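You operate a simulated robot arm through the tools that you are given. There is no shell and no other tool. Be economical: measure what you need, move in short steps, check, and stop when the job is done.

You are at the controls of a simulated two-armed robot. One attempt, no reset.

JOB
On the narrow walkway by the tail lamp, fold the green cloth in half, so that it is half as long.

Only the result counts: the job must be done as asked and must still hold three seconds after the hand-in. Knocking over, shifting, dropping, spilling or breaking anything else fails it. Flat cloth is picked up by pressing the open fingertips on it (5 to 10 N) and closing them slowly along it; thin cloth reads only 2 to 8 mm in the jaws.

ROBOT AND FRAMES
Two 7-joint arms with two-finger parallel grippers on one trunk, on a base that drives. Base frame: it is fixed to the floor where the robot stands at the start and does not move with it; the origin is under the middle of the robot, x ahead of it, y to its left, z up. Lengths are in m, angles in rad, forces in N, time in s.
The left shoulder is at the start at [0.07, 0.134, 1.101], the right one opposite. Places, roughly: narrow walkway by the tail lamp [0.5, 0.5, 0.8]. Payload 1.57 kg a hand.
The tool frame of a hand sits at the grasp point between the pads (the TCP): z along the fingers, y along the line on which they close. The tips reach 0.03 m beyond it. Largest opening 0.08 m; finger width 0.017, thickness 0.012; the body of the gripper, 0.04 by 0.082 m, starts 0.08 m behind the TCP.
Orientation is that of the tool frame in the base frame, as [roll, pitch, yaw] about the fixed x, y, z axes, in that order (R = Rz(yaw) Ry(pitch) Rx(roll)). With the fingers straight down and closing along the base's y, the tool's x points along the base's -x, its y along +y and its z along -z.

CONTROLS
- The arms move only by the tool play_rows. It takes "left_plan", "right_plan" or both (then of equal length, played together; a hand with none holds still); each is a list of rows, each an object (a shift or turn left out is 0, a gripper value left out holds the last) with "linear": the shift along the tool's x, y, z in m, a list of three; "delta_rot": the turn, a rotation vector about the tool's x, y, z in rad, a list of three; "claw": the closure in counts, from 0 (fully open) to 255 (shut). In form: [{"linear": [dx, dy, dz], "delta_rot": [wx, wy, wz], "claw": claw}, ...]. A call has 1 to 12 rows; each row is the pose to reach, as a shift and turn from the pose commanded when the call began, along the tool's axes at that moment. Rows are played at 5 a second. More than 0.05 m and 0.15 rad between two rows, or a gripper value outside its range, and nothing of the call is played. A pose out of reach is approached as far as the arm can. The call stops where the force on the tool passes 40 N (or 10 N more than at its start, if that is more) or the arm is blocked; 0.2 s more then pass. The fingers move at their own pace (about 0.153 m/s each) and stop on an object; they squeeze with about 32 N. The grip force told is the motor's: it shows also when the fingers shut on nothing. Time passes only in rows, and 0.2 s behind the last, so rows that repeat a pose let the fingers close. It gives the time, the measured TCP pose, the force on the tool (base axes), the opening and the grip force at its end, in the units of the frame above (readings bear some noise).
- Cameras (640 x 400 px; columns grow to the right, rows downward): "scene" is now at [0.1323, 0.0182, 1.3077]; the picture's right is [-0.02, -1.00, 0.00], its down [-0.71, 0.01, -0.70] and it looks along [0.70, -0.01, -0.71] (base axes); focal length 248 px, centre (320, 200). "left" rides on the left gripper at [0.072, 0.007, -0.122] in its tool frame; the picture's right is [-0.09, 1.00, 0.00], its down [-0.84, -0.08, -0.54] and it looks along [-0.54, -0.05, 0.84] (tool axes); focal length 238 px, centre (320, 200). "right" rides on the right gripper at [0.072, -0.007, -0.122] in its tool frame; the picture's right is [0.09, 1.00, 0.00], its down [-0.84, 0.08, -0.54] and it looks along [-0.54, 0.05, 0.84] (tool axes); focal length 238 px, centre (320, 200). There is no depth. A picture from a camera that has moved, and an enlarged one, comes with that camera's place and axes in the base frame and with its lens. The place of the scene camera against the robot may be out by one fixed shift of up to 0.025 m in any direction.
- get_image(camera): a new picture of that camera. It takes no simulated time.
- lift_body(by): slides the trunk up (or, below 0, down) by that many m; the arms and the scene camera ride with it, the base frame stays. It gives what a move gives, with no picture.
- roll_base(legs): drives the robot by 1 to 6 legs, each [ahead, left, turn to the left] in m, m and rad, along the robot's own axes; the way and the turn of a leg run together, so that a leg with both is an arc; at most 1.5 m and 3.142 rad a leg. The arms and the cameras ride along, it lands a little off, and it stops where it bumps. It gives what a move gives.
- pan_tilt(pan, tilt): turns the head with the scene camera to pan (to the left, within 1.501 rad either way) and tilt (down, from -0.506 to 1.204), counted from straight ahead of the robot. It gives what a move gives.
- inspect(camera, box): a new picture of the part [left, top, right, bottom] of that camera's present view, enlarged. It takes no simulated time.
- finish_job(): hands the job in; it is judged then, once.

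Go step by step. Nothing tells you exact positions but the pictures and the camera data: compare them with the known pose of the tool, close in by small moves and look again before you grip or let go. The budget is 120 turns and 108 pictures, counting those below and the enlarged ones. Unless the task says otherwise, let go and move clear before handing in, and close with one line.

The tools are called after "Emit:" as a command line: name --argument value ..., lists and objects as JSON in quotes. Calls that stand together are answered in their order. play_rows: Moves the arms, as the interface text tells. Its arguments: {"type":"object","properties":{"left_plan":{"type":"array","items":{"type":"object","properties":{"linear":{"type":"array","items":{"type":"number"}},"delta_rot":{"type":"array","items":{"type":"number"}},"claw":{"type":"number"}}}},"right_plan":{"type":"array","items":{"type":"object","properties":{"linear":{"type":"array","items":{"type":"number"}},"delta_rot":{"type":"array","items":{"type":"number"}},"claw":{"type":"number"}}}}},"required":[]} The other tools are called the same way: lift_body (by) slides the trunk up or down; roll_base (legs) drives the base; pan_tilt (pan, tilt) turns the head that bears the scene camera; get_image (camera) takes a picture; inspect (camera, box) takes an enlarged picture of a part of a camera's view; finish_job () hands the job in.

At the start:

```text
clock: 0.0
left_ee_pos: [0.4495, 0.1455, 0.9459]
left_tcp_rot: [-3.14, -0.001, 3.14]
left_contact_force: [-1.0, 0.8, 0.1]
left_grip_width: 0.0801
left_finger_force: 0.0
right_ee_pos: [0.4177, -0.1661, 0.9915]
right_tcp_rot: [-3.14, 0.001, -3.141]
right_contact_force: [-0.2, -0.2, 0.1]
right_grip_width: 0.0801
right_finger_force: 0.1
trunk travel left (down, up): [-0.675, 0.265]
robot x, y, heading: [-0.0013, 0.0026, -0.004]
head pan, tilt: [-0.016, 0.794]
```

scene: 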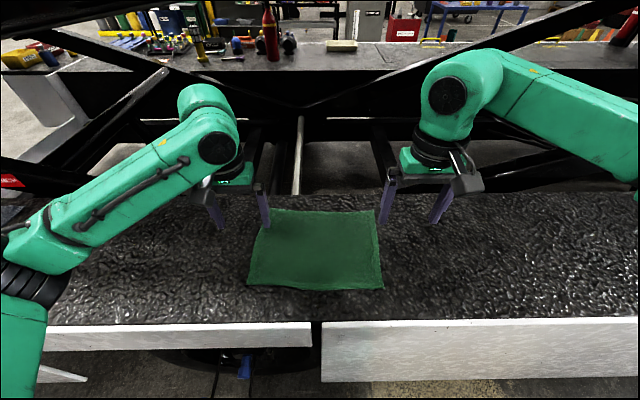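
right: 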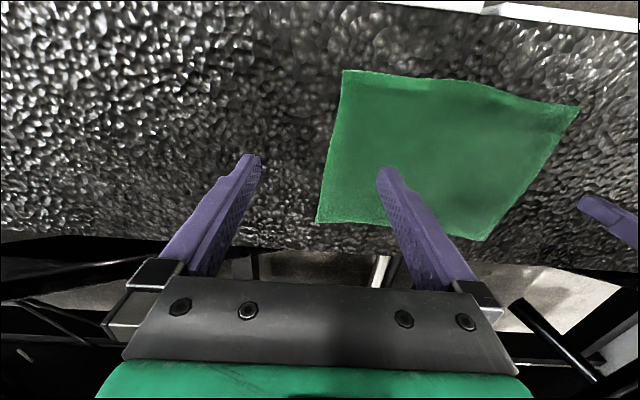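
left: 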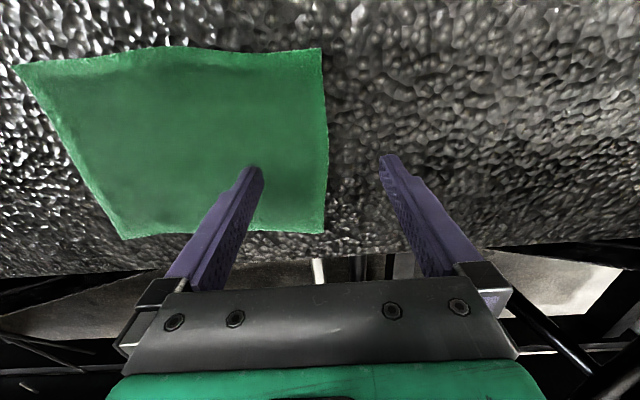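

The green cloth lies flat in front of me. By triangulating the wrist views I put its top at z≈0.80, with corners near-left (0.378, 0.153), far-left (0.606, 0.136), near-right (0.365, -0.145) and far-right (0.590, -0.160), so its length of 0.30 runs along y. I'll look down first to see how much room the base has at the table edge.

Emit:
pan_tilt --pan 0 --tilt 1.2

Emit:
get_image --camera "scene"

```text
clock: 0.9
left_ee_pos: [0.4512, 0.1452, 0.9444]
left_tcp_rot: [3.141, 0.001, -3.141]
left_contact_force: [-0.3, 0.1, 0.4]
left_grip_width: 0.0802
left_finger_force: 0.0
right_ee_pos: [0.419, -0.1643, 0.9905]
right_tcp_rot: [-3.142, 0.001, -3.141]
right_contact_force: [-0.3, 0.2, -0.4]
right_grip_width: 0.0799
right_finger_force: 0.1
trunk travel left (down, up): [-0.675, 0.265]
robot x, y, heading: [-0.0012, 0.0014, -0.002]
head pan, tilt: [0.0, 1.201]
```

```text
104 pictures are left
camera scene: at [0.1074, 0.0195, 1.2795], right [0.0, -1.0, 0.0], down [-0.93, 0.0, -0.36], along [0.36, 0.0, -0.93], focal length 248 px, centre (320, 200)
```

scene: 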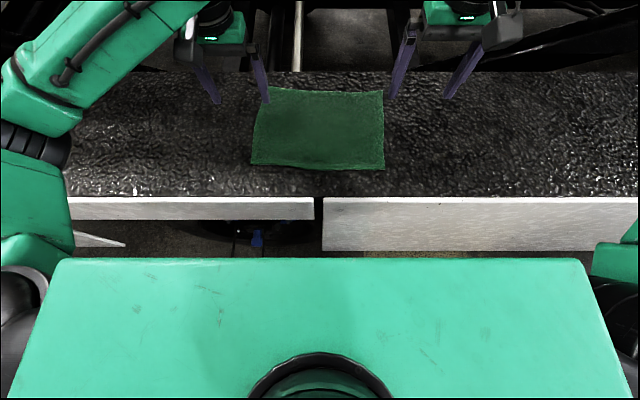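

The table's near edge is at x≈0.30, so I'll keep the base where it is in x. I'll shift it left and turn it about -0.06 rad to line up with the cloth, so the left hand can take the far-left corner and the right hand the near-left one.

Emit:
roll_base --legs '[[0.0, 0.13, -0.058]]'

Emit:
pan_tilt --pan -0.1 --tilt 0.95

Emit:
get_image --camera "scene"

Emit:
get_image --camera "left"

Emit:
get_image --camera "right"

```text
clock: 2.1
left_ee_pos: [0.4625, 0.2498, 0.9452]
left_tcp_rot: [-3.141, -0.001, 3.086]
left_contact_force: [-0.6, 0.9, -0.7]
left_grip_width: 0.0801
left_finger_force: 0.1
right_ee_pos: [0.413, -0.059, 0.9932]
right_tcp_rot: [3.14, 0.0, 3.084]
right_contact_force: [-0.1, -0.1, -0.8]
right_grip_width: 0.0798
right_finger_force: 0.1
trunk travel left (down, up): [-0.675, 0.265]
robot x, y, heading: [0.0036, 0.1299, -0.056]
head pan, tilt: [0.0, 1.201]
```

```text
clock: 2.9
left_ee_pos: [0.4606, 0.2502, 0.9449]
left_tcp_rot: [-3.141, 0.0, 3.088]
left_contact_force: [0.1, 0.5, 0.1]
left_grip_width: 0.0801
left_finger_force: 0.0
right_ee_pos: [0.4109, -0.0585, 0.991]
right_tcp_rot: [-3.14, -0.001, 3.085]
right_contact_force: [-0.5, 0.3, 0.4]
right_grip_width: 0.0799
right_finger_force: 0.1
trunk travel left (down, up): [-0.675, 0.265]
robot x, y, heading: [0.0014, 0.1296, -0.056]
head pan, tilt: [-0.099, 0.949]
```

```text
103 pictures are left
camera scene: at [0.1268, 0.1351, 1.2956], right [-0.15, -0.99, 0.0], down [-0.8, 0.13, -0.58], along [0.57, -0.09, -0.81], focal length 248 px, centre (320, 200)
```

scene: 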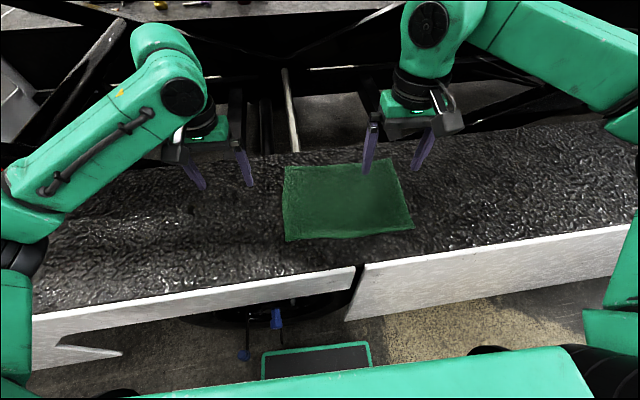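

```text
102 pictures are left
camera left: at [0.3887, 0.261, 1.0677], right [0.15, 0.99, 0.0], down [0.83, -0.12, 0.54], along [0.54, -0.08, -0.84], focal length 238 px, centre (320, 200)
```

left: 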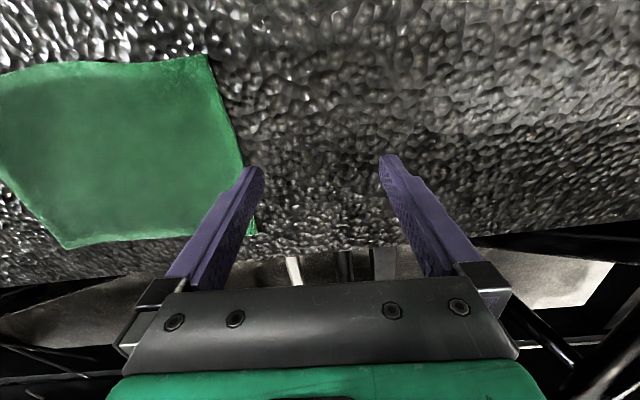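

```text
101 pictures are left
camera right: at [0.3394, -0.0618, 1.1133], right [-0.04, 1.0, 0.0], down [0.84, 0.03, 0.54], along [0.54, 0.02, -0.84], focal length 238 px, centre (320, 200)
```

right: 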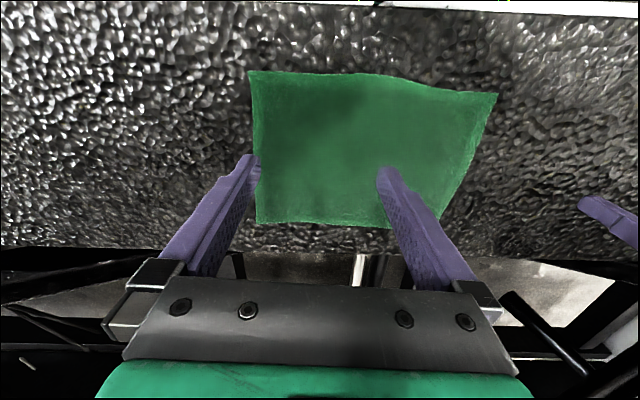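

The wrist views agree with my earlier estimate. In the robot's frame the left edge runs from a≈0.376 to 0.602 at l≈0.042. I'll bring the left hand over the far part of that edge, then the right hand over the near part, both partly closed.

Emit:
play_rows --left_plan '[{"linear": [-0.03, -0.02, 0.0], "claw": 159}, {"linear": [-0.06, -0.045, 0.01]}, {"linear": [-0.09, -0.075, 0.03]}, {"linear": [-0.115, -0.1, 0.05]}, {"linear": [-0.126, -0.114, 0.075]}, {"linear": [-0.126, -0.114, 0.075]}]'

Emit:
play_rows --right_plan '[{"linear": [0.005, 0.04, 0.0], "claw": 159}, {"linear": [0.01, 0.08, 0.02]}, {"linear": [0.015, 0.12, 0.05]}, {"linear": [0.019, 0.16, 0.08]}, {"linear": [0.019, 0.19, 0.11]}, {"linear": [0.019, 0.197, 0.121]}, {"linear": [0.019, 0.197, 0.121]}]'

Emit:
get_image --camera "scene"

Emit:
get_image --camera "left"

Emit:
get_image --camera "right"

```text
clock: 4.3
left_ee_pos: [0.5801, 0.1299, 0.8699]
left_tcp_rot: [-3.141, -0.002, 3.082]
left_contact_force: [0.2, -0.1, -0.5]
left_grip_width: 0.0302
left_finger_force: 0.0
right_ee_pos: [0.4116, -0.0593, 0.9909]
right_tcp_rot: [-3.141, 0.0, 3.085]
right_contact_force: [0.2, -0.1, 0.0]
right_grip_width: 0.0802
right_finger_force: 0.0
trunk travel left (down, up): [-0.675, 0.265]
robot x, y, heading: [0.0069, 0.1316, -0.058]
head pan, tilt: [-0.099, 0.949]
```

```text
refused: row 3 steps farther than a row can; nothing moved
```

```text
100 pictures are left
camera scene: at [0.1266, 0.1353, 1.2957], right [-0.16, -0.99, 0.0], down [-0.8, 0.13, -0.58], along [0.57, -0.09, -0.81], focal length 248 px, centre (320, 200)
```

scene: 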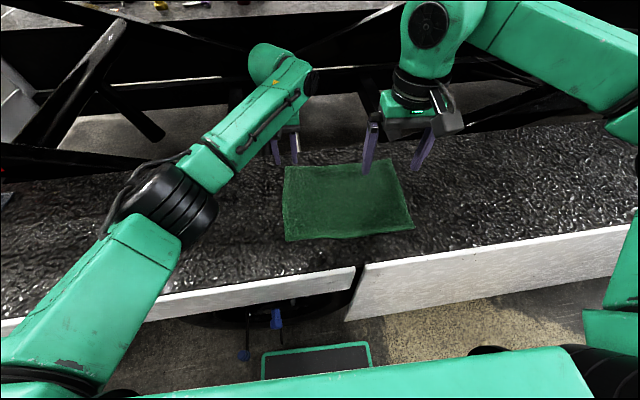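

```text
99 pictures are left
camera left: at [0.5082, 0.1409, 0.9931], right [0.15, 0.99, 0.0], down [0.83, -0.12, 0.54], along [0.54, -0.08, -0.84], focal length 238 px, centre (320, 200)
```

left: 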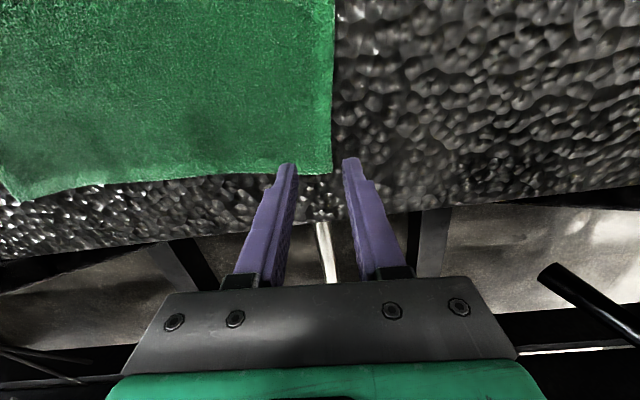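

```text
98 pictures are left
camera right: at [0.3392, -0.0617, 1.1134], right [-0.04, 1.0, 0.0], down [0.84, 0.03, 0.54], along [0.54, 0.02, -0.84], focal length 238 px, centre (320, 200)
```

right: 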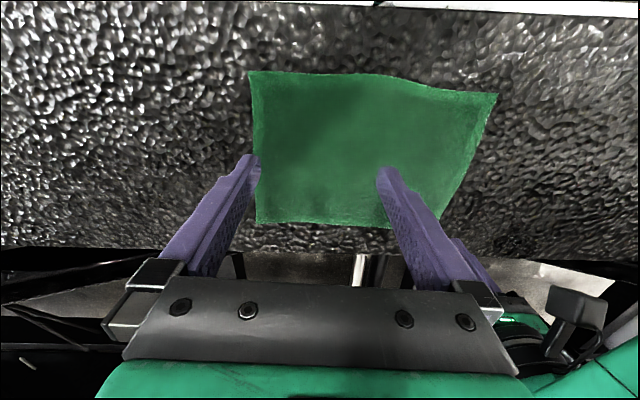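

The left hand is over its spot, 9 mm inside the edge and 24 mm short of the far corner. The right-hand move was refused for its step size, so I'll repeat it with smaller steps.

Emit:
play_rows --right_plan '[{"linear": [0.003, 0.03, 0.015], "claw": 159}, {"linear": [0.006, 0.06, 0.03]}, {"linear": [0.009, 0.09, 0.05]}, {"linear": [0.012, 0.12, 0.07]}, {"linear": [0.015, 0.15, 0.09]}, {"linear": [0.018, 0.175, 0.11]}, {"linear": [0.019, 0.197, 0.121]}, {"linear": [0.019, 0.197, 0.121]}]'

Emit:
get_image --camera "scene"

Emit:
get_image --camera "right"

```text
clock: 6.1
left_ee_pos: [0.5849, 0.148, 0.864]
left_tcp_rot: [3.13, -0.013, 3.124]
left_contact_force: [-0.8, 0.4, -0.1]
left_grip_width: 0.0301
left_finger_force: 0.1
right_ee_pos: [0.4125, 0.132, 0.8752]
right_tcp_rot: [3.135, 0.009, 3.058]
right_contact_force: [-0.7, -0.5, -1.0]
right_grip_width: 0.03
right_finger_force: 0.1
trunk travel left (down, up): [-0.675, 0.265]
robot x, y, heading: [0.0046, 0.134, -0.056]
head pan, tilt: [-0.099, 0.949]
```

```text
97 pictures are left
camera scene: at [0.1265, 0.134, 1.2957], right [-0.16, -0.99, 0.0], down [-0.8, 0.13, -0.58], along [0.58, -0.09, -0.81], focal length 248 px, centre (320, 200)
```

scene: 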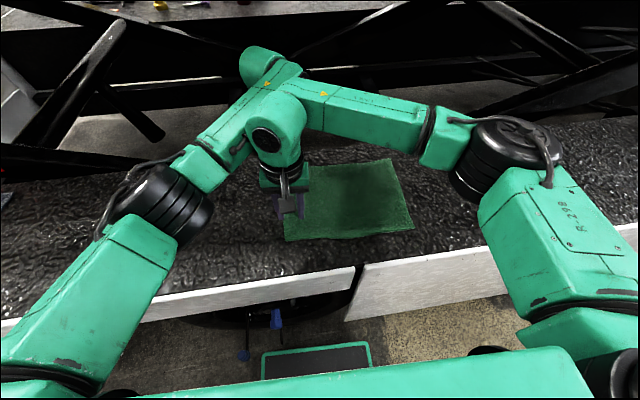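

```text
96 pictures are left
camera right: at [0.3385, 0.1295, 0.997], right [-0.01, 1.0, 0.01], down [0.84, 0.0, 0.55], along [0.55, 0.01, -0.84], focal length 238 px, centre (320, 200)
```

right: 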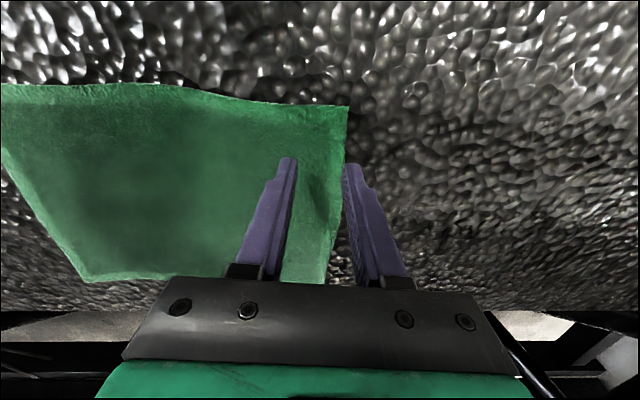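

The two forearms are touching: the left hand has been pushed 18 mm aside. I'll lift and part the hands, then turn the base further right and move it further left so the arms come in side by side.

Emit:
play_rows --left_plan '[{"linear": [0, 0.0, -0.02]}, {"linear": [0, 0.0, -0.04]}, {"linear": [0, 0.0, -0.05]}, {"linear": [0, 0.0, -0.05]}]' --right_plan '[{"linear": [0, -0.03, -0.02]}, {"linear": [0, -0.06, -0.04]}, {"linear": [0, -0.09, -0.05]}, {"linear": [0, -0.12, -0.05]}]'

Emit:
roll_base --legs '[[-0.038, 0.1105, -0.294]]'

Emit:
get_image --camera "scene"

```text
clock: 7.1
left_ee_pos: [0.5803, 0.1268, 0.9223]
left_tcp_rot: [3.139, 0.001, 3.084]
left_contact_force: [0.5, 0.0, -0.1]
left_grip_width: 0.0301
left_finger_force: 0.0
right_ee_pos: [0.3981, 0.0165, 0.9205]
right_tcp_rot: [3.139, 0.0, 3.086]
right_contact_force: [0.3, -0.4, 0.0]
right_grip_width: 0.0301
right_finger_force: 0.1
trunk travel left (down, up): [-0.675, 0.265]
robot x, y, heading: [0.0042, 0.1309, -0.054]
head pan, tilt: [-0.099, 0.949]
```

```text
clock: 8.4
left_ee_pos: [0.542, 0.0796, 0.9205]
left_tcp_rot: [3.141, 0.0, 2.834]
left_contact_force: [-0.4, 1.0, 0.0]
left_grip_width: 0.0304
left_finger_force: 0.0
right_ee_pos: [0.3377, 0.0165, 0.9217]
right_tcp_rot: [-3.14, 0.002, 2.832]
right_contact_force: [0.1, -0.4, 0.0]
right_grip_width: 0.0302
right_finger_force: 0.0
trunk travel left (down, up): [-0.675, 0.265]
robot x, y, heading: [-0.0152, 0.2253, -0.313]
head pan, tilt: [-0.099, 0.949]
stopped in leg 1: the robot was blocked; the commanded pose is now the measured one
```

```text
95 pictures are left
camera scene: at [0.0992, 0.2007, 1.2958], right [-0.4, -0.92, 0.0], down [-0.75, 0.32, -0.58], along [0.53, -0.23, -0.81], focal length 248 px, centre (320, 200)
```

scene: 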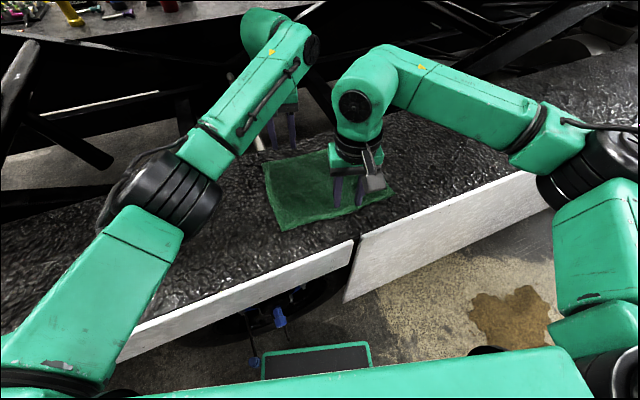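

The base bumped something just short of the goal, but the geometry is already close. I'll back off slightly to clear the contact and check the pose.

Emit:
roll_base --legs '[[-0.008, 0.0, 0.03]]'

Emit:
get_image --camera "left"

Emit:
get_image --camera "right"

```text
clock: 9.4
left_ee_pos: [0.5389, 0.0882, 0.922]
left_tcp_rot: [-3.139, -0.004, 2.85]
left_contact_force: [0.4, -1.0, 0.0]
left_grip_width: 0.0297
left_finger_force: 0.1
right_ee_pos: [0.3354, 0.0207, 0.9201]
right_tcp_rot: [-3.141, 0.0, 2.847]
right_contact_force: [0.9, -0.4, -0.1]
right_grip_width: 0.0302
right_finger_force: 0.0
trunk travel left (down, up): [-0.675, 0.265]
robot x, y, heading: [-0.0217, 0.2233, -0.297]
head pan, tilt: [-0.099, 0.949]
stopped in leg 1: the robot was blocked; the commanded pose is now the measured one
```

```text
94 pictures are left
camera left: at [0.4712, 0.114, 1.0438], right [0.37, 0.93, 0.0], down [0.78, -0.32, 0.54], along [0.5, -0.2, -0.84], focal length 238 px, centre (320, 200)
```

left: 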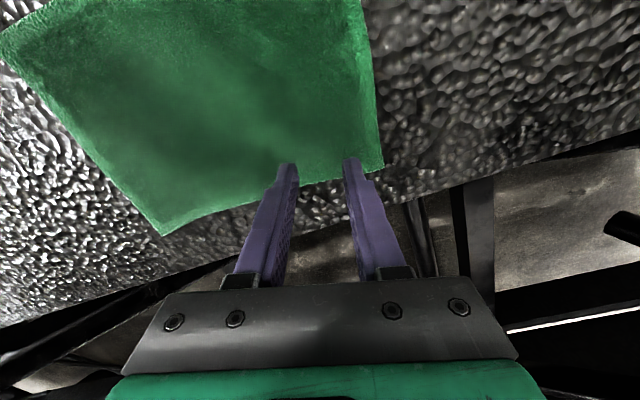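

```text
93 pictures are left
camera right: at [0.2643, 0.0347, 1.0422], right [0.2, 0.98, 0.0], down [0.82, -0.17, 0.54], along [0.53, -0.11, -0.84], focal length 238 px, centre (320, 200)
```

right: 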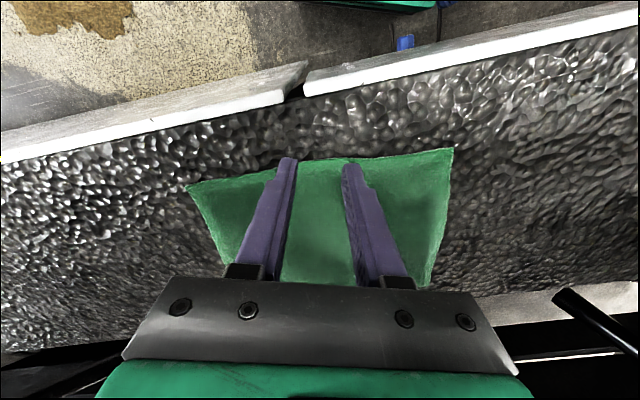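

The base is still reported as blocked even though it mostly moved. I'll look around its sides for whatever it's touching.

Emit:
pan_tilt --pan 1.3 --tilt 1.0

Emit:
get_image --camera "scene"

Emit:
pan_tilt --pan 0.5 --tilt 1.1

Emit:
get_image --camera "scene"

```text
clock: 10.9
left_ee_pos: [0.5392, 0.0866, 0.9212]
left_tcp_rot: [-3.14, -0.001, 2.851]
left_contact_force: [-0.2, 0.0, -0.1]
left_grip_width: 0.0303
left_finger_force: 0.1
right_ee_pos: [0.3359, 0.0204, 0.921]
right_tcp_rot: [3.141, -0.001, 2.849]
right_contact_force: [-0.4, -0.3, -1.0]
right_grip_width: 0.0299
right_finger_force: 0.1
trunk travel left (down, up): [-0.675, 0.265]
robot x, y, heading: [-0.0199, 0.2251, -0.291]
head pan, tilt: [1.3, 1.0]
```

```text
92 pictures are left
camera scene: at [0.0653, 0.2855, 1.2921], right [0.85, -0.53, 0.0], down [-0.45, -0.71, -0.54], along [0.29, 0.46, -0.84], focal length 248 px, centre (320, 200)
```

scene: 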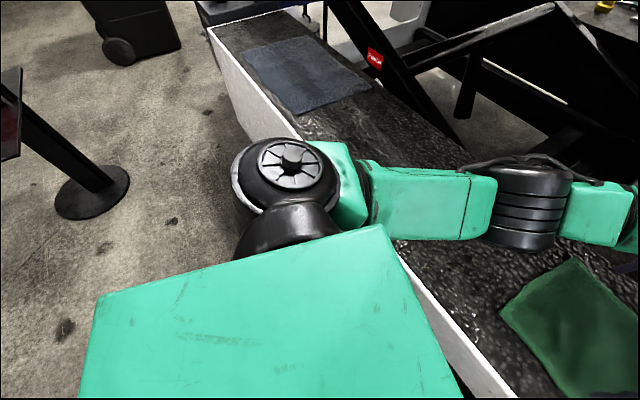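

```text
clock: 12.1
left_ee_pos: [0.5393, 0.0868, 0.9202]
left_tcp_rot: [3.141, -0.004, 2.849]
left_contact_force: [-0.3, -1.4, 0.3]
left_grip_width: 0.0299
left_finger_force: 0.1
right_ee_pos: [0.3353, 0.0208, 0.9204]
right_tcp_rot: [3.141, 0.0, 2.85]
right_contact_force: [-0.3, 0.4, -1.0]
right_grip_width: 0.0304
right_finger_force: 0.1
trunk travel left (down, up): [-0.675, 0.265]
robot x, y, heading: [-0.022, 0.2209, -0.288]
head pan, tilt: [0.499, 1.1]
```

```text
91 pictures are left
camera scene: at [0.0898, 0.2397, 1.2855], right [0.21, -0.98, 0.0], down [-0.87, -0.18, -0.45], along [0.44, 0.09, -0.89], focal length 248 px, centre (320, 200)
```

scene: 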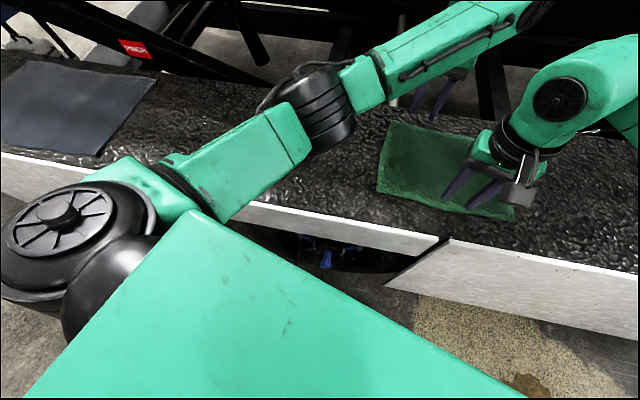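

The head view shows another mat further left, which I'll leave alone, and an object under the table near the base. I'll try a small step to the right to see whether the base is free in the direction I need.

Emit:
roll_base --legs '[[0.0, -0.03, 0.0]]'

```text
clock: 12.9
left_ee_pos: [0.5319, 0.0612, 0.9212]
left_tcp_rot: [-3.139, -0.001, 2.852]
left_contact_force: [-0.7, 0.0, 0.3]
left_grip_width: 0.0301
left_finger_force: 0.1
right_ee_pos: [0.328, -0.0051, 0.9211]
right_tcp_rot: [3.141, 0.001, 2.85]
right_contact_force: [-0.1, 0.3, 0.3]
right_grip_width: 0.0302
right_finger_force: 0.1
trunk travel left (down, up): [-0.675, 0.265]
robot x, y, heading: [-0.0279, 0.1923, -0.291]
head pan, tilt: [0.499, 1.1]
```

That way is free. Now I'll place both hands over the edge spots, turning them square to the cloth and leaning the right hand's wrist back towards me.

Emit:
play_rows --left_plan '[{"linear": [-0.006, 0.03, 0.0], "delta_rot": [0, 0, -0.1]}, {"linear": [-0.012, 0.06, 0.0], "delta_rot": [0, 0, -0.2]}, {"linear": [-0.0237, 0.0796, 0.02], "delta_rot": [0, 0, -0.24]}, {"linear": [-0.0237, 0.0796, 0.04], "delta_rot": [0, 0, -0.24]}, {"linear": [-0.0237, 0.0796, 0.05], "delta_rot": [0, 0, -0.24]}, {"linear": [-0.0237, 0.0796, 0.05], "delta_rot": [0, 0, -0.24]}]' --right_plan '[{"linear": [-0.003, 0.02, 0.0], "delta_rot": [0, -0.06, -0.06]}, {"linear": [-0.008, 0.05, 0.0], "delta_rot": [0, -0.12, -0.12]}, {"linear": [-0.014, 0.08, 0.0], "delta_rot": [0, -0.18, -0.18]}, {"linear": [-0.02, 0.11, 0.015], "delta_rot": [0, -0.25, -0.24]}, {"linear": [-0.026, 0.14, 0.035], "delta_rot": [0, -0.25, -0.24]}, {"linear": [-0.0284, 0.162, 0.05], "delta_rot": [0, -0.25, -0.24]}]'

Emit:
pan_tilt --pan 0.1 --tilt 0.95

Emit:
get_image --camera "scene"

Emit:
get_image --camera "left"

Emit:
get_image --camera "right"

```text
clock: 14.3
left_ee_pos: [0.5762, 0.1301, 0.8709]
left_tcp_rot: [-3.14, -0.002, 3.09]
left_contact_force: [0.7, 0.7, -0.3]
left_grip_width: 0.0304
left_finger_force: 0.1
right_ee_pos: [0.4008, 0.1403, 0.8699]
right_tcp_rot: [-3.109, 0.248, 3.094]
right_contact_force: [0.0, -0.1, 0.8]
right_grip_width: 0.03
right_finger_force: 0.1
trunk travel left (down, up): [-0.675, 0.265]
robot x, y, heading: [-0.0312, 0.191, -0.288]
head pan, tilt: [0.499, 1.1]
```

```text
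clock: 15.2
left_ee_pos: [0.5756, 0.1286, 0.8715]
left_tcp_rot: [-3.14, -0.001, 3.091]
left_contact_force: [0.0, -0.7, 0.1]
left_grip_width: 0.0299
left_finger_force: 0.0
right_ee_pos: [0.4003, 0.139, 0.8712]
right_tcp_rot: [-3.112, 0.247, 3.094]
right_contact_force: [-0.8, 0.1, 0.2]
right_grip_width: 0.0301
right_finger_force: 0.1
trunk travel left (down, up): [-0.675, 0.265]
robot x, y, heading: [-0.0307, 0.193, -0.292]
head pan, tilt: [0.099, 0.949]
```

```text
90 pictures are left
camera scene: at [0.0909, 0.1846, 1.2957], right [-0.19, -0.98, 0.0], down [-0.8, 0.15, -0.58], along [0.57, -0.11, -0.81], focal length 248 px, centre (320, 200)
```

scene: 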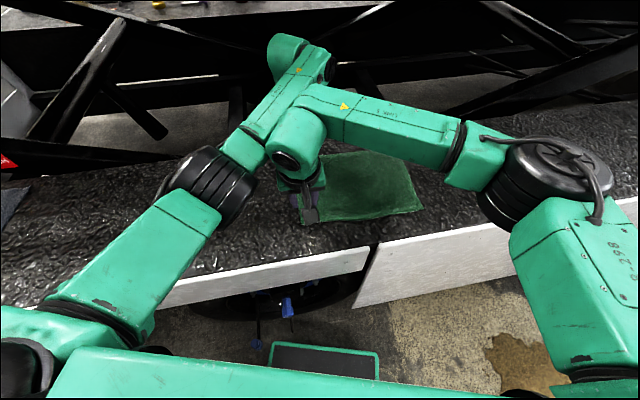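

```text
89 pictures are left
camera left: at [0.5042, 0.1393, 0.9939], right [0.14, 0.99, 0.0], down [0.83, -0.12, 0.54], along [0.54, -0.08, -0.84], focal length 238 px, centre (320, 200)
```

left: 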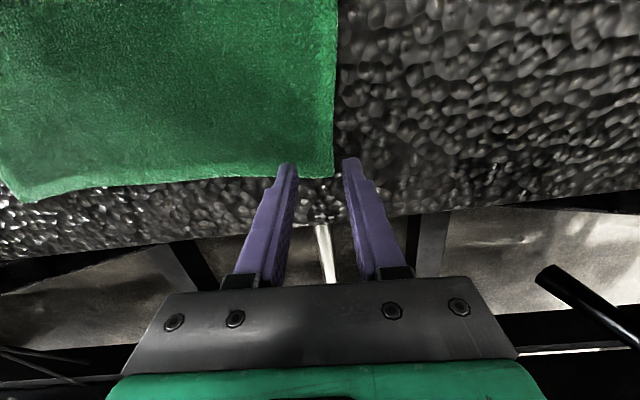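

```text
88 pictures are left
camera right: at [0.3004, 0.1406, 0.971], right [-0.04, 1.0, -0.05], down [0.68, 0.06, 0.73], along [0.73, -0.01, -0.68], focal length 238 px, centre (320, 200)
```

right: 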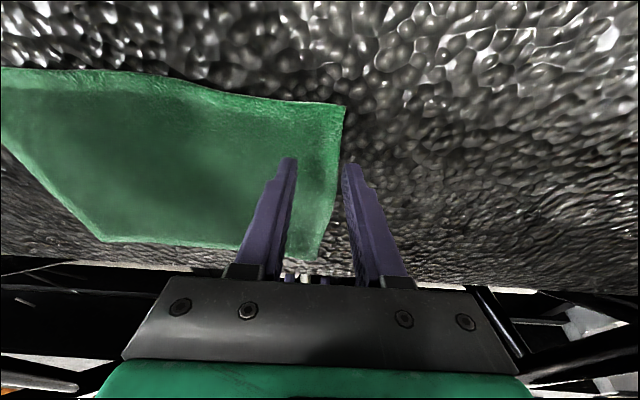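

The arms are now free of each other and the fingers sit as planned. I'll descend to just above the cloth.

Emit:
play_rows --left_plan '[{"linear": [0, 0, 0.015]}, {"linear": [0, 0, 0.03]}, {"linear": [0, 0, 0.036]}, {"linear": [0, 0, 0.036]}]' --right_plan '[{"linear": [0.0037, 0, 0.0145]}, {"linear": [0.0074, 0, 0.029]}, {"linear": [0.0089, 0, 0.035]}, {"linear": [0.0089, 0, 0.035]}]'

Emit:
get_image --camera "left"

Emit:
get_image --camera "right"

```text
clock: 16.1
left_ee_pos: [0.5766, 0.1293, 0.8343]
left_tcp_rot: [3.141, -0.002, 3.091]
left_contact_force: [0.2, -0.8, 1.1]
left_grip_width: 0.0299
left_finger_force: 0.1
right_ee_pos: [0.4026, 0.139, 0.834]
right_tcp_rot: [-3.11, 0.249, 3.096]
right_contact_force: [0.6, 0.5, 1.8]
right_grip_width: 0.0299
right_finger_force: 0.0
trunk travel left (down, up): [-0.675, 0.265]
robot x, y, heading: [-0.0292, 0.1903, -0.292]
head pan, tilt: [0.099, 0.949]
```

```text
87 pictures are left
camera left: at [0.5039, 0.1389, 0.957], right [0.14, 0.99, 0.0], down [0.83, -0.12, 0.54], along [0.54, -0.08, -0.84], focal length 238 px, centre (320, 200)
```

left: 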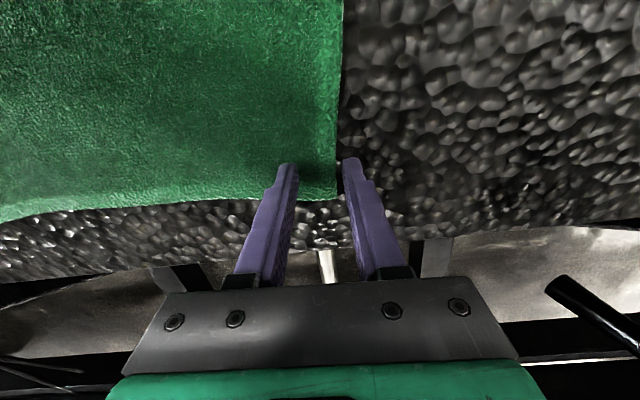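

```text
86 pictures are left
camera right: at [0.3012, 0.1402, 0.9347], right [-0.04, 1.0, -0.05], down [0.68, 0.06, 0.73], along [0.73, -0.01, -0.68], focal length 238 px, centre (320, 200)
```

right: 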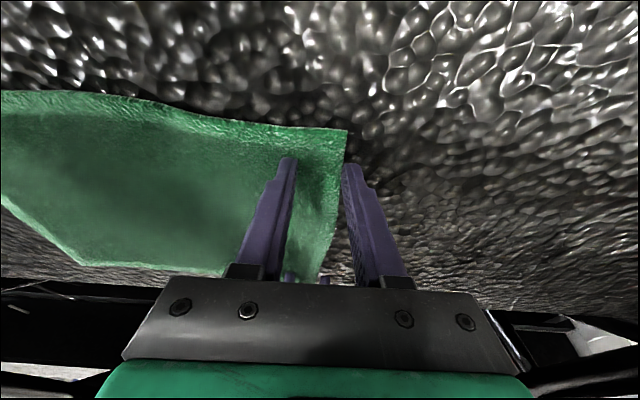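

Both hands have the inner finger on the cloth and the outer one just past the edge, with contact just starting. I'll press a little more.

Emit:
play_rows --left_plan '[{"linear": [0, 0, 0.002]}, {"linear": [0, 0, 0.004]}, {"linear": [0, 0, 0.004]}]' --right_plan '[{"linear": [0.0005, 0, 0.002]}, {"linear": [0.001, 0, 0.004]}, {"linear": [0.001, 0, 0.004]}]'

```text
clock: 16.9
left_ee_pos: [0.5761, 0.1284, 0.8328]
left_tcp_rot: [3.14, 0.004, 3.09]
left_contact_force: [5.7, -0.2, 9.3]
left_grip_width: 0.0299
left_finger_force: 0.0
right_ee_pos: [0.4002, 0.1385, 0.8335]
right_tcp_rot: [-3.113, 0.255, 3.093]
right_contact_force: [8.9, -3.1, 24.1]
right_grip_width: 0.0298
right_finger_force: 0.1
trunk travel left (down, up): [-0.675, 0.265]
robot x, y, heading: [-0.0312, 0.1928, -0.287]
head pan, tilt: [0.099, 0.949]
```

The right hand presses too hard at 24 N, so I'll ease it off while the left holds.

Emit:
play_rows --left_plan '[{"linear": [0, 0, 0.0]}, {"linear": [0, 0, 0.0]}]' --right_plan '[{"linear": [-0.0006, 0, -0.0025]}, {"linear": [-0.0006, 0, -0.0025]}]'

```text
clock: 17.6
left_ee_pos: [0.5757, 0.1277, 0.8327]
left_tcp_rot: [3.141, 0.001, 3.09]
left_contact_force: [3.0, 0.6, 13.4]
left_grip_width: 0.0301
left_finger_force: 0.1
right_ee_pos: [0.3998, 0.1387, 0.8326]
right_tcp_rot: [-3.108, 0.253, 3.095]
right_contact_force: [16.1, -0.6, 20.8]
right_grip_width: 0.0296
right_finger_force: 0.1
trunk travel left (down, up): [-0.675, 0.265]
robot x, y, heading: [-0.0298, 0.1943, -0.294]
head pan, tilt: [0.099, 0.949]
```

Emit:
play_rows --left_plan '[{"linear": [0, 0, -0.0008]}, {"linear": [0, 0, -0.0008]}]' --right_plan '[{"linear": [-0.002, 0, -0.002]}, {"linear": [-0.002, 0, -0.002]}]'

```text
clock: 18.1
left_ee_pos: [0.5765, 0.1296, 0.8326]
left_tcp_rot: [-3.142, 0.002, 3.094]
left_contact_force: [1.4, -3.1, 11.1]
left_grip_width: 0.0326
left_finger_force: 1.3
right_ee_pos: [0.3994, 0.1381, 0.8333]
right_tcp_rot: [-3.106, 0.243, 3.097]
right_contact_force: [5.9, 2.5, 8.0]
right_grip_width: 0.0306
right_finger_force: 0.0
trunk travel left (down, up): [-0.675, 0.265]
robot x, y, heading: [-0.031, 0.193, -0.294]
head pan, tilt: [0.099, 0.949]
```

Contact is now about 8–11 N on each hand. I'll close slowly along the cloth.

Emit:
play_rows --left_plan '[{"claw": 167}, {"claw": 175}, {"claw": 183}, {"claw": 191}, {"claw": 199}, {"claw": 207}, {"claw": 215}, {"claw": 223}, {"claw": 231}, {"claw": 240}, {"claw": 255}, {"claw": 255}]' --right_plan '[{"claw": 167}, {"claw": 175}, {"claw": 183}, {"claw": 191}, {"claw": 199}, {"claw": 207}, {"claw": 215}, {"claw": 223}, {"claw": 231}, {"claw": 240}, {"claw": 255}, {"claw": 255}]'

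Emit:
get_image --camera "left"

Emit:
get_image --camera "right"

```text
clock: 20.8
left_ee_pos: [0.5776, 0.1297, 0.8323]
left_tcp_rot: [3.14, 0.005, 3.095]
left_contact_force: [0.5, -3.7, 8.1]
left_grip_width: 0.004
left_finger_force: 25.0
right_ee_pos: [0.4005, 0.1372, 0.8347]
right_tcp_rot: [-3.111, 0.248, 3.094]
right_contact_force: [-0.8, -0.3, 0.5]
right_grip_width: 0.0044
right_finger_force: 24.9
trunk travel left (down, up): [-0.675, 0.265]
robot x, y, heading: [-0.0292, 0.197, -0.29]
head pan, tilt: [0.099, 0.949]
```

```text
85 pictures are left
camera left: at [0.5035, 0.1395, 0.9551], right [0.14, 0.99, 0.0], down [0.83, -0.12, 0.54], along [0.54, -0.07, -0.84], focal length 238 px, centre (320, 200)
```

left: 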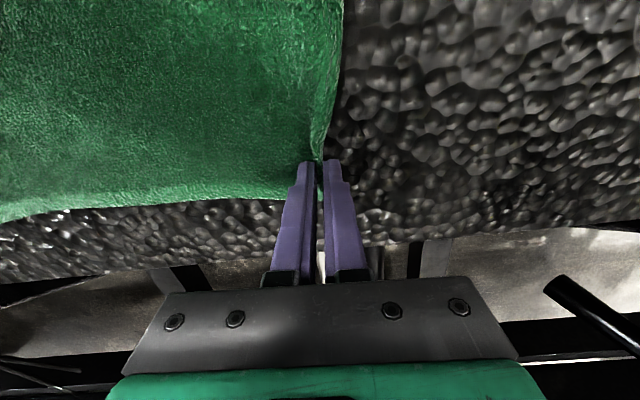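

```text
84 pictures are left
camera right: at [0.3005, 0.1394, 0.9356], right [-0.03, 1.0, -0.05], down [0.68, 0.06, 0.73], along [0.73, -0.01, -0.68], focal length 238 px, centre (320, 200)
```

right: 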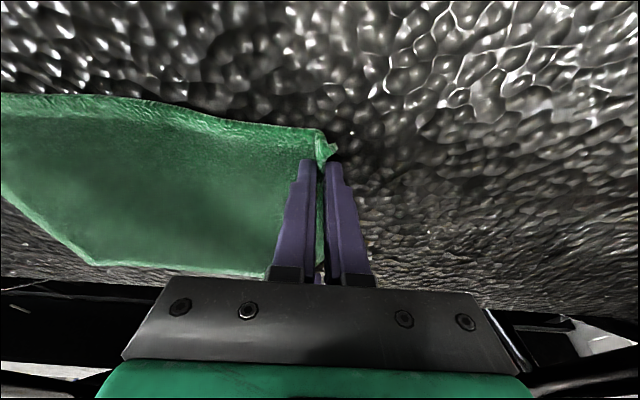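

Both jaws read 4 mm with the edge gripped. I'll lift a bit while moving inward and check that both hold.

Emit:
play_rows --left_plan '[{"linear": [0, -0.001, -0.01]}, {"linear": [0, -0.003, -0.02]}, {"linear": [0, -0.006, -0.035]}, {"linear": [0, -0.01, -0.05]}, {"linear": [0, -0.01, -0.05]}]' --right_plan '[{"linear": [-0.0025, -0.001, -0.0097]}, {"linear": [-0.005, -0.003, -0.0194]}, {"linear": [-0.0086, -0.006, -0.034]}, {"linear": [-0.0124, -0.01, -0.0485]}, {"linear": [-0.0124, -0.01, -0.0485]}]'

Emit:
get_image --camera "left"

Emit:
get_image --camera "scene"

Emit:
get_image --camera "right"

```text
clock: 21.9
left_ee_pos: [0.5782, 0.1221, 0.8822]
left_tcp_rot: [3.14, 0.0, 3.097]
left_contact_force: [-1.0, -0.8, -0.1]
left_grip_width: 0.0039
left_finger_force: 25.4
right_ee_pos: [0.4022, 0.125, 0.8832]
right_tcp_rot: [-3.102, 0.241, 3.092]
right_contact_force: [-3.6, -11.1, -13.8]
right_grip_width: 0.0045
right_finger_force: 25.1
trunk travel left (down, up): [-0.675, 0.265]
robot x, y, heading: [-0.0274, 0.1909, -0.294]
head pan, tilt: [0.099, 0.949]
```

```text
83 pictures are left
camera left: at [0.5053, 0.132, 1.0046], right [0.13, 0.99, 0.0], down [0.83, -0.11, 0.54], along [0.54, -0.07, -0.84], focal length 238 px, centre (320, 200)
```

left: 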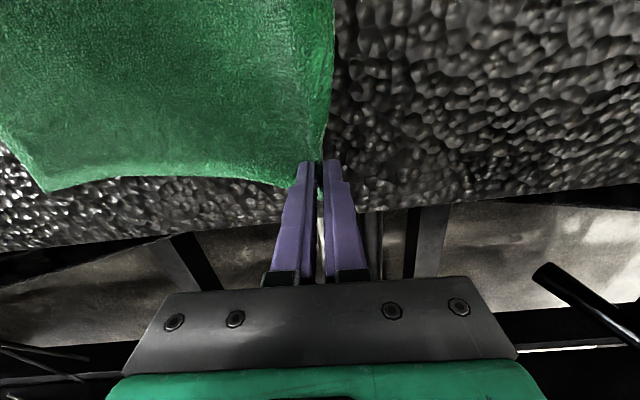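

```text
82 pictures are left
camera scene: at [0.0913, 0.1846, 1.2956], right [-0.19, -0.98, 0.0], down [-0.8, 0.16, -0.58], along [0.57, -0.11, -0.81], focal length 248 px, centre (320, 200)
```

scene: 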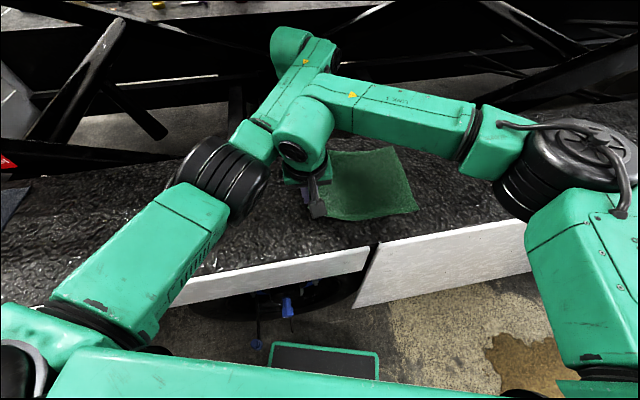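

```text
81 pictures are left
camera right: at [0.3027, 0.1287, 0.9837], right [-0.03, 1.0, -0.06], down [0.69, 0.06, 0.72], along [0.72, -0.02, -0.69], focal length 238 px, centre (320, 200)
```

right: 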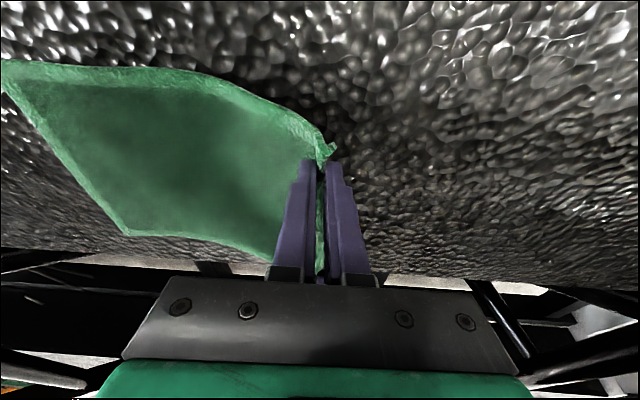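

Both hands hold the edge. The right hand shows some pull, so I'll ease inward and up with the arms, then carry the edge across mostly by driving the base to the right.

Emit:
play_rows --left_plan '[{"linear": [0, -0.01, -0.01]}, {"linear": [0, -0.02, -0.02]}, {"linear": [0, -0.03, -0.03]}, {"linear": [0, -0.03, -0.03]}]' --right_plan '[{"linear": [-0.0025, -0.01, -0.0097]}, {"linear": [-0.005, -0.02, -0.0194]}, {"linear": [-0.0074, -0.03, -0.029]}, {"linear": [-0.0074, -0.03, -0.029]}]'

Emit:
roll_base --legs '[[0.0145, -0.058, 0.0]]'

Emit:
get_image --camera "scene"

Emit:
get_image --camera "left"

Emit:
get_image --camera "right"

```text
clock: 22.9
left_ee_pos: [0.5685, 0.0918, 0.9112]
left_tcp_rot: [3.141, -0.002, 3.09]
left_contact_force: [-0.3, -0.9, -0.5]
left_grip_width: 0.0041
left_finger_force: 24.5
left hand out of reach, approached as far as the arm can: row 3, 4
right_ee_pos: [0.4004, 0.1011, 0.9183]
right_tcp_rot: [-3.112, 0.249, 3.097]
right_contact_force: [-0.1, 0.9, -0.4]
right_grip_width: 0.0045
right_finger_force: 25.3
trunk travel left (down, up): [-0.675, 0.265]
robot x, y, heading: [-0.0273, 0.1903, -0.292]
head pan, tilt: [0.099, 0.949]
```

```text
clock: 23.9
left_ee_pos: [0.5672, 0.0342, 0.9118]
left_tcp_rot: [3.141, 0.0, 3.092]
left_contact_force: [0.2, 0.0, -1.1]
left_grip_width: 0.004
left_finger_force: 24.7
right_ee_pos: [0.396, 0.0422, 0.9163]
right_tcp_rot: [-3.111, 0.248, 3.095]
right_contact_force: [-0.5, 0.2, -0.7]
right_grip_width: 0.0046
right_finger_force: 25.3
trunk travel left (down, up): [-0.675, 0.265]
robot x, y, heading: [-0.0275, 0.1358, -0.288]
head pan, tilt: [0.099, 0.949]
```

```text
80 pictures are left
camera scene: at [0.0883, 0.1262, 1.2957], right [-0.19, -0.98, 0.0], down [-0.8, 0.15, -0.58], along [0.57, -0.11, -0.81], focal length 248 px, centre (320, 200)
```

scene: 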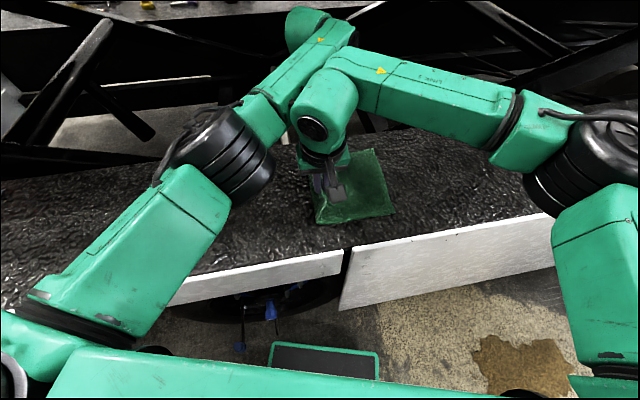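

```text
79 pictures are left
camera left: at [0.4945, 0.044, 1.0344], right [0.14, 0.99, 0.0], down [0.83, -0.12, 0.54], along [0.54, -0.08, -0.84], focal length 238 px, centre (320, 200)
```

left: 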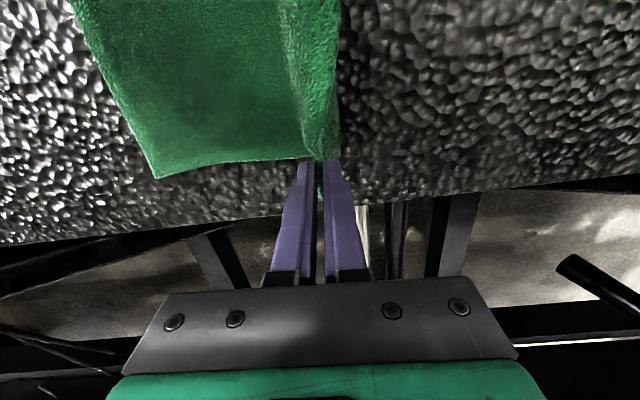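

```text
78 pictures are left
camera right: at [0.2976, 0.0438, 1.0173], right [-0.04, 1.0, -0.05], down [0.68, 0.06, 0.73], along [0.73, -0.01, -0.68], focal length 238 px, centre (320, 200)
```

right: 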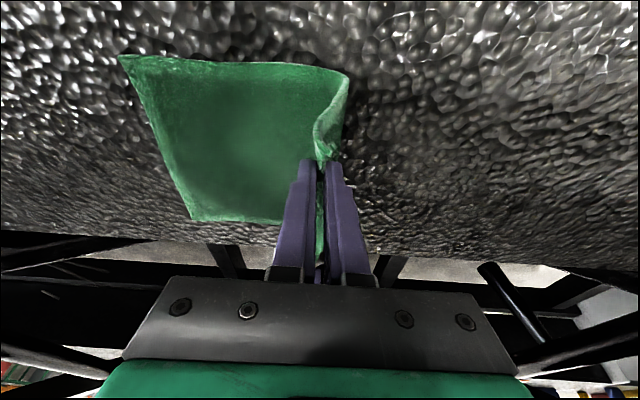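

The edge is now lifted and hanging cleanly, and the fold is about halfway over. I'll carry it on with another base drive to the right.

Emit:
roll_base --legs '[[0.033, -0.136, 0.0]]'

Emit:
get_image --camera "left"

Emit:
get_image --camera "right"

Emit:
get_image --camera "scene"

```text
clock: 25.2
left_ee_pos: [0.56, -0.1052, 0.9108]
left_tcp_rot: [-3.141, -0.002, 3.095]
left_contact_force: [-0.2, -0.1, -0.3]
left_grip_width: 0.004
left_finger_force: 24.9
right_ee_pos: [0.3894, -0.0968, 0.9161]
right_tcp_rot: [-3.11, 0.248, 3.099]
right_contact_force: [0.7, 0.8, -0.9]
right_grip_width: 0.0045
right_finger_force: 25.0
trunk travel left (down, up): [-0.675, 0.265]
robot x, y, heading: [-0.0409, -0.0045, -0.29]
head pan, tilt: [0.099, 0.949]
```

```text
77 pictures are left
camera left: at [0.4875, -0.0949, 1.0343], right [0.14, 0.99, 0.0], down [0.83, -0.12, 0.54], along [0.54, -0.08, -0.84], focal length 238 px, centre (320, 200)
```

left: 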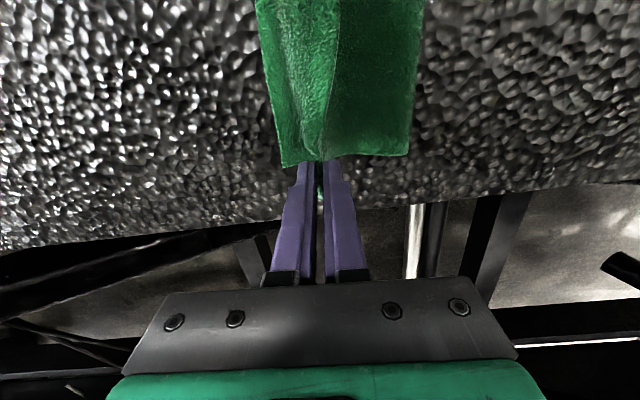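

```text
76 pictures are left
camera right: at [0.2905, -0.0954, 1.0172], right [-0.04, 1.0, -0.05], down [0.68, 0.06, 0.73], along [0.73, -0.01, -0.68], focal length 238 px, centre (320, 200)
```

right: 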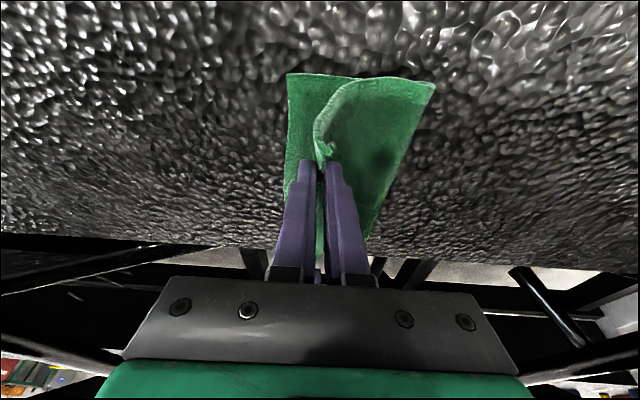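

```text
75 pictures are left
camera scene: at [0.0812, -0.0136, 1.2957], right [-0.19, -0.98, 0.0], down [-0.8, 0.15, -0.58], along [0.57, -0.11, -0.81], focal length 248 px, centre (320, 200)
```

scene: 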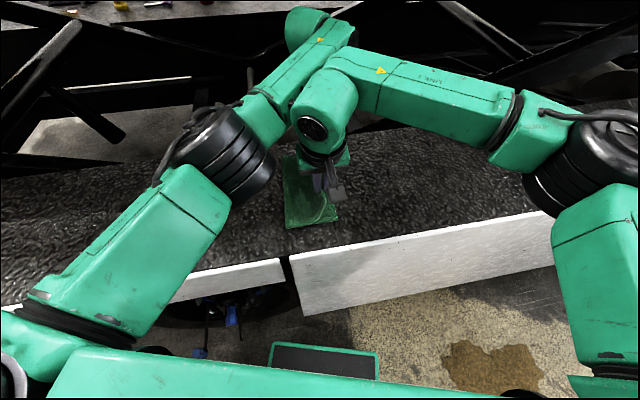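

The fold is going well; the lower layer slid only about 1 cm. Next I'll tilt the hands so the fingers point back toward the crease, giving some y back with the arms for reach. Then I'll drive the rest of the way.

Emit:
play_rows --left_plan '[{"linear": [0, 0.006, 0.004], "delta_rot": [-0.075, 0, 0]}, {"linear": [-0.001, 0.012, 0.008], "delta_rot": [-0.15, 0, 0]}, {"linear": [-0.002, 0.018, 0.012], "delta_rot": [-0.225, 0, 0]}, {"linear": [-0.003, 0.025, 0.016], "delta_rot": [-0.3, 0, 0]}, {"linear": [-0.004, 0.031, 0.02], "delta_rot": [-0.375, 0, 0]}, {"linear": [-0.004, 0.037, 0.023], "delta_rot": [-0.45, 0, 0]}, {"linear": [-0.004, 0.037, 0.023], "delta_rot": [-0.45, 0, 0]}]' --right_plan '[{"linear": [0.001, 0.006, 0.004], "delta_rot": [-0.075, 0, 0]}, {"linear": [0.002, 0.012, 0.008], "delta_rot": [-0.15, 0, 0]}, {"linear": [0.003, 0.018, 0.012], "delta_rot": [-0.225, 0, 0]}, {"linear": [0.004, 0.025, 0.016], "delta_rot": [-0.3, 0, 0]}, {"linear": [0.005, 0.031, 0.02], "delta_rot": [-0.375, 0, 0]}, {"linear": [0.005, 0.037, 0.0224], "delta_rot": [-0.45, 0, 0]}, {"linear": [0.005, 0.037, 0.0224], "delta_rot": [-0.45, 0, 0]}]'

Emit:
get_image --camera "scene"

Emit:
get_image --camera "right"

```text
clock: 26.9
left_ee_pos: [0.539, -0.0563, 0.8989]
left_tcp_rot: [2.693, 0.001, 3.095]
left_contact_force: [0.2, -0.1, -0.2]
left_grip_width: 0.0041
left_finger_force: 25.0
left hand out of reach, approached as far as the arm can: row 2, 3, 4, 5, 6, 7
right_ee_pos: [0.3941, -0.0614, 0.8929]
right_tcp_rot: [2.721, 0.248, 3.098]
right_contact_force: [-0.3, 0.1, 0.4]
right_grip_width: 0.0042
right_finger_force: 24.8
trunk travel left (down, up): [-0.675, 0.265]
robot x, y, heading: [-0.0425, -0.0048, -0.288]
head pan, tilt: [0.099, 0.949]
```

```text
74 pictures are left
camera scene: at [0.0814, -0.0139, 1.2957], right [-0.19, -0.98, 0.0], down [-0.8, 0.15, -0.58], along [0.57, -0.11, -0.81], focal length 248 px, centre (320, 200)
```

scene: 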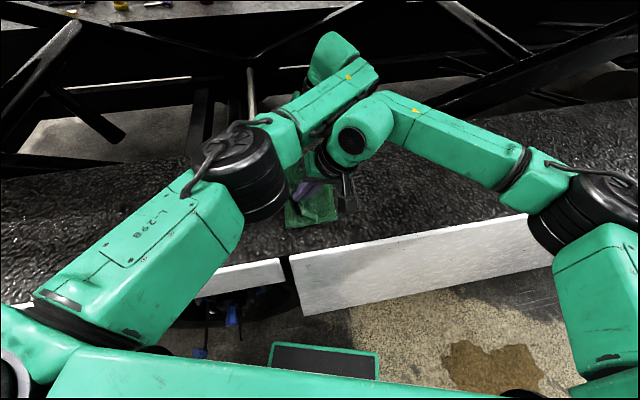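

```text
73 pictures are left
camera right: at [0.2939, -0.112, 0.9807], right [-0.15, 0.92, 0.37], down [0.68, -0.18, 0.72], along [0.72, 0.36, -0.59], focal length 238 px, centre (320, 200)
```

right: 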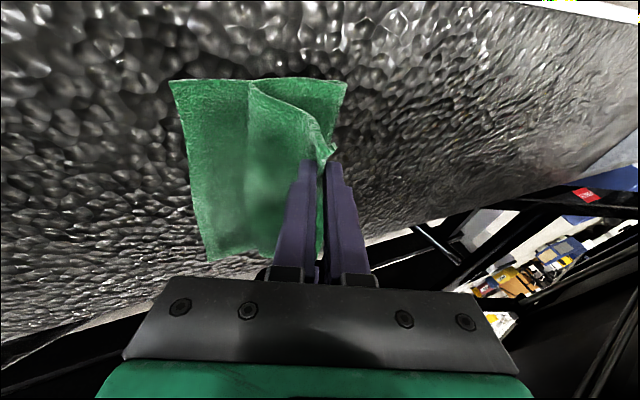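

The left hand ran short of reach, about 2.5 cm behind in x. I'll give back a bit more y with the arms so it regains x before driving on.

Emit:
play_rows --left_plan '[{"linear": [0, 0.018, 0.0087]}, {"linear": [0, 0.036, 0.0174]}, {"linear": [0, 0.054, 0.026]}, {"linear": [0, 0.054, 0.026]}]' --right_plan '[{"linear": [0, 0.018, 0.0087]}, {"linear": [0, 0.036, 0.0174]}, {"linear": [0, 0.054, 0.026]}, {"linear": [0, 0.054, 0.026]}]'

```text
clock: 27.3
left_ee_pos: [0.5402, -0.0448, 0.8949]
left_tcp_rot: [2.689, -0.014, 3.08]
left_contact_force: [0.6, 0.1, -0.1]
left_grip_width: 0.0037
left_finger_force: 24.4
left hand out of reach, approached as far as the arm can: row 1, 2
right_ee_pos: [0.3927, -0.0513, 0.8824]
right_tcp_rot: [2.741, 0.233, 3.09]
right_contact_force: [-1.1, -0.5, -1.5]
right_grip_width: 0.0045
right_finger_force: 24.9
trunk travel left (down, up): [-0.675, 0.265]
robot x, y, heading: [-0.0368, -0.0079, -0.296]
head pan, tilt: [0.099, 0.949]
stopped in row 2 (right hand): the force on the tool passed its limit (the readings are from after the stop); the commanded pose is now the measured one
```

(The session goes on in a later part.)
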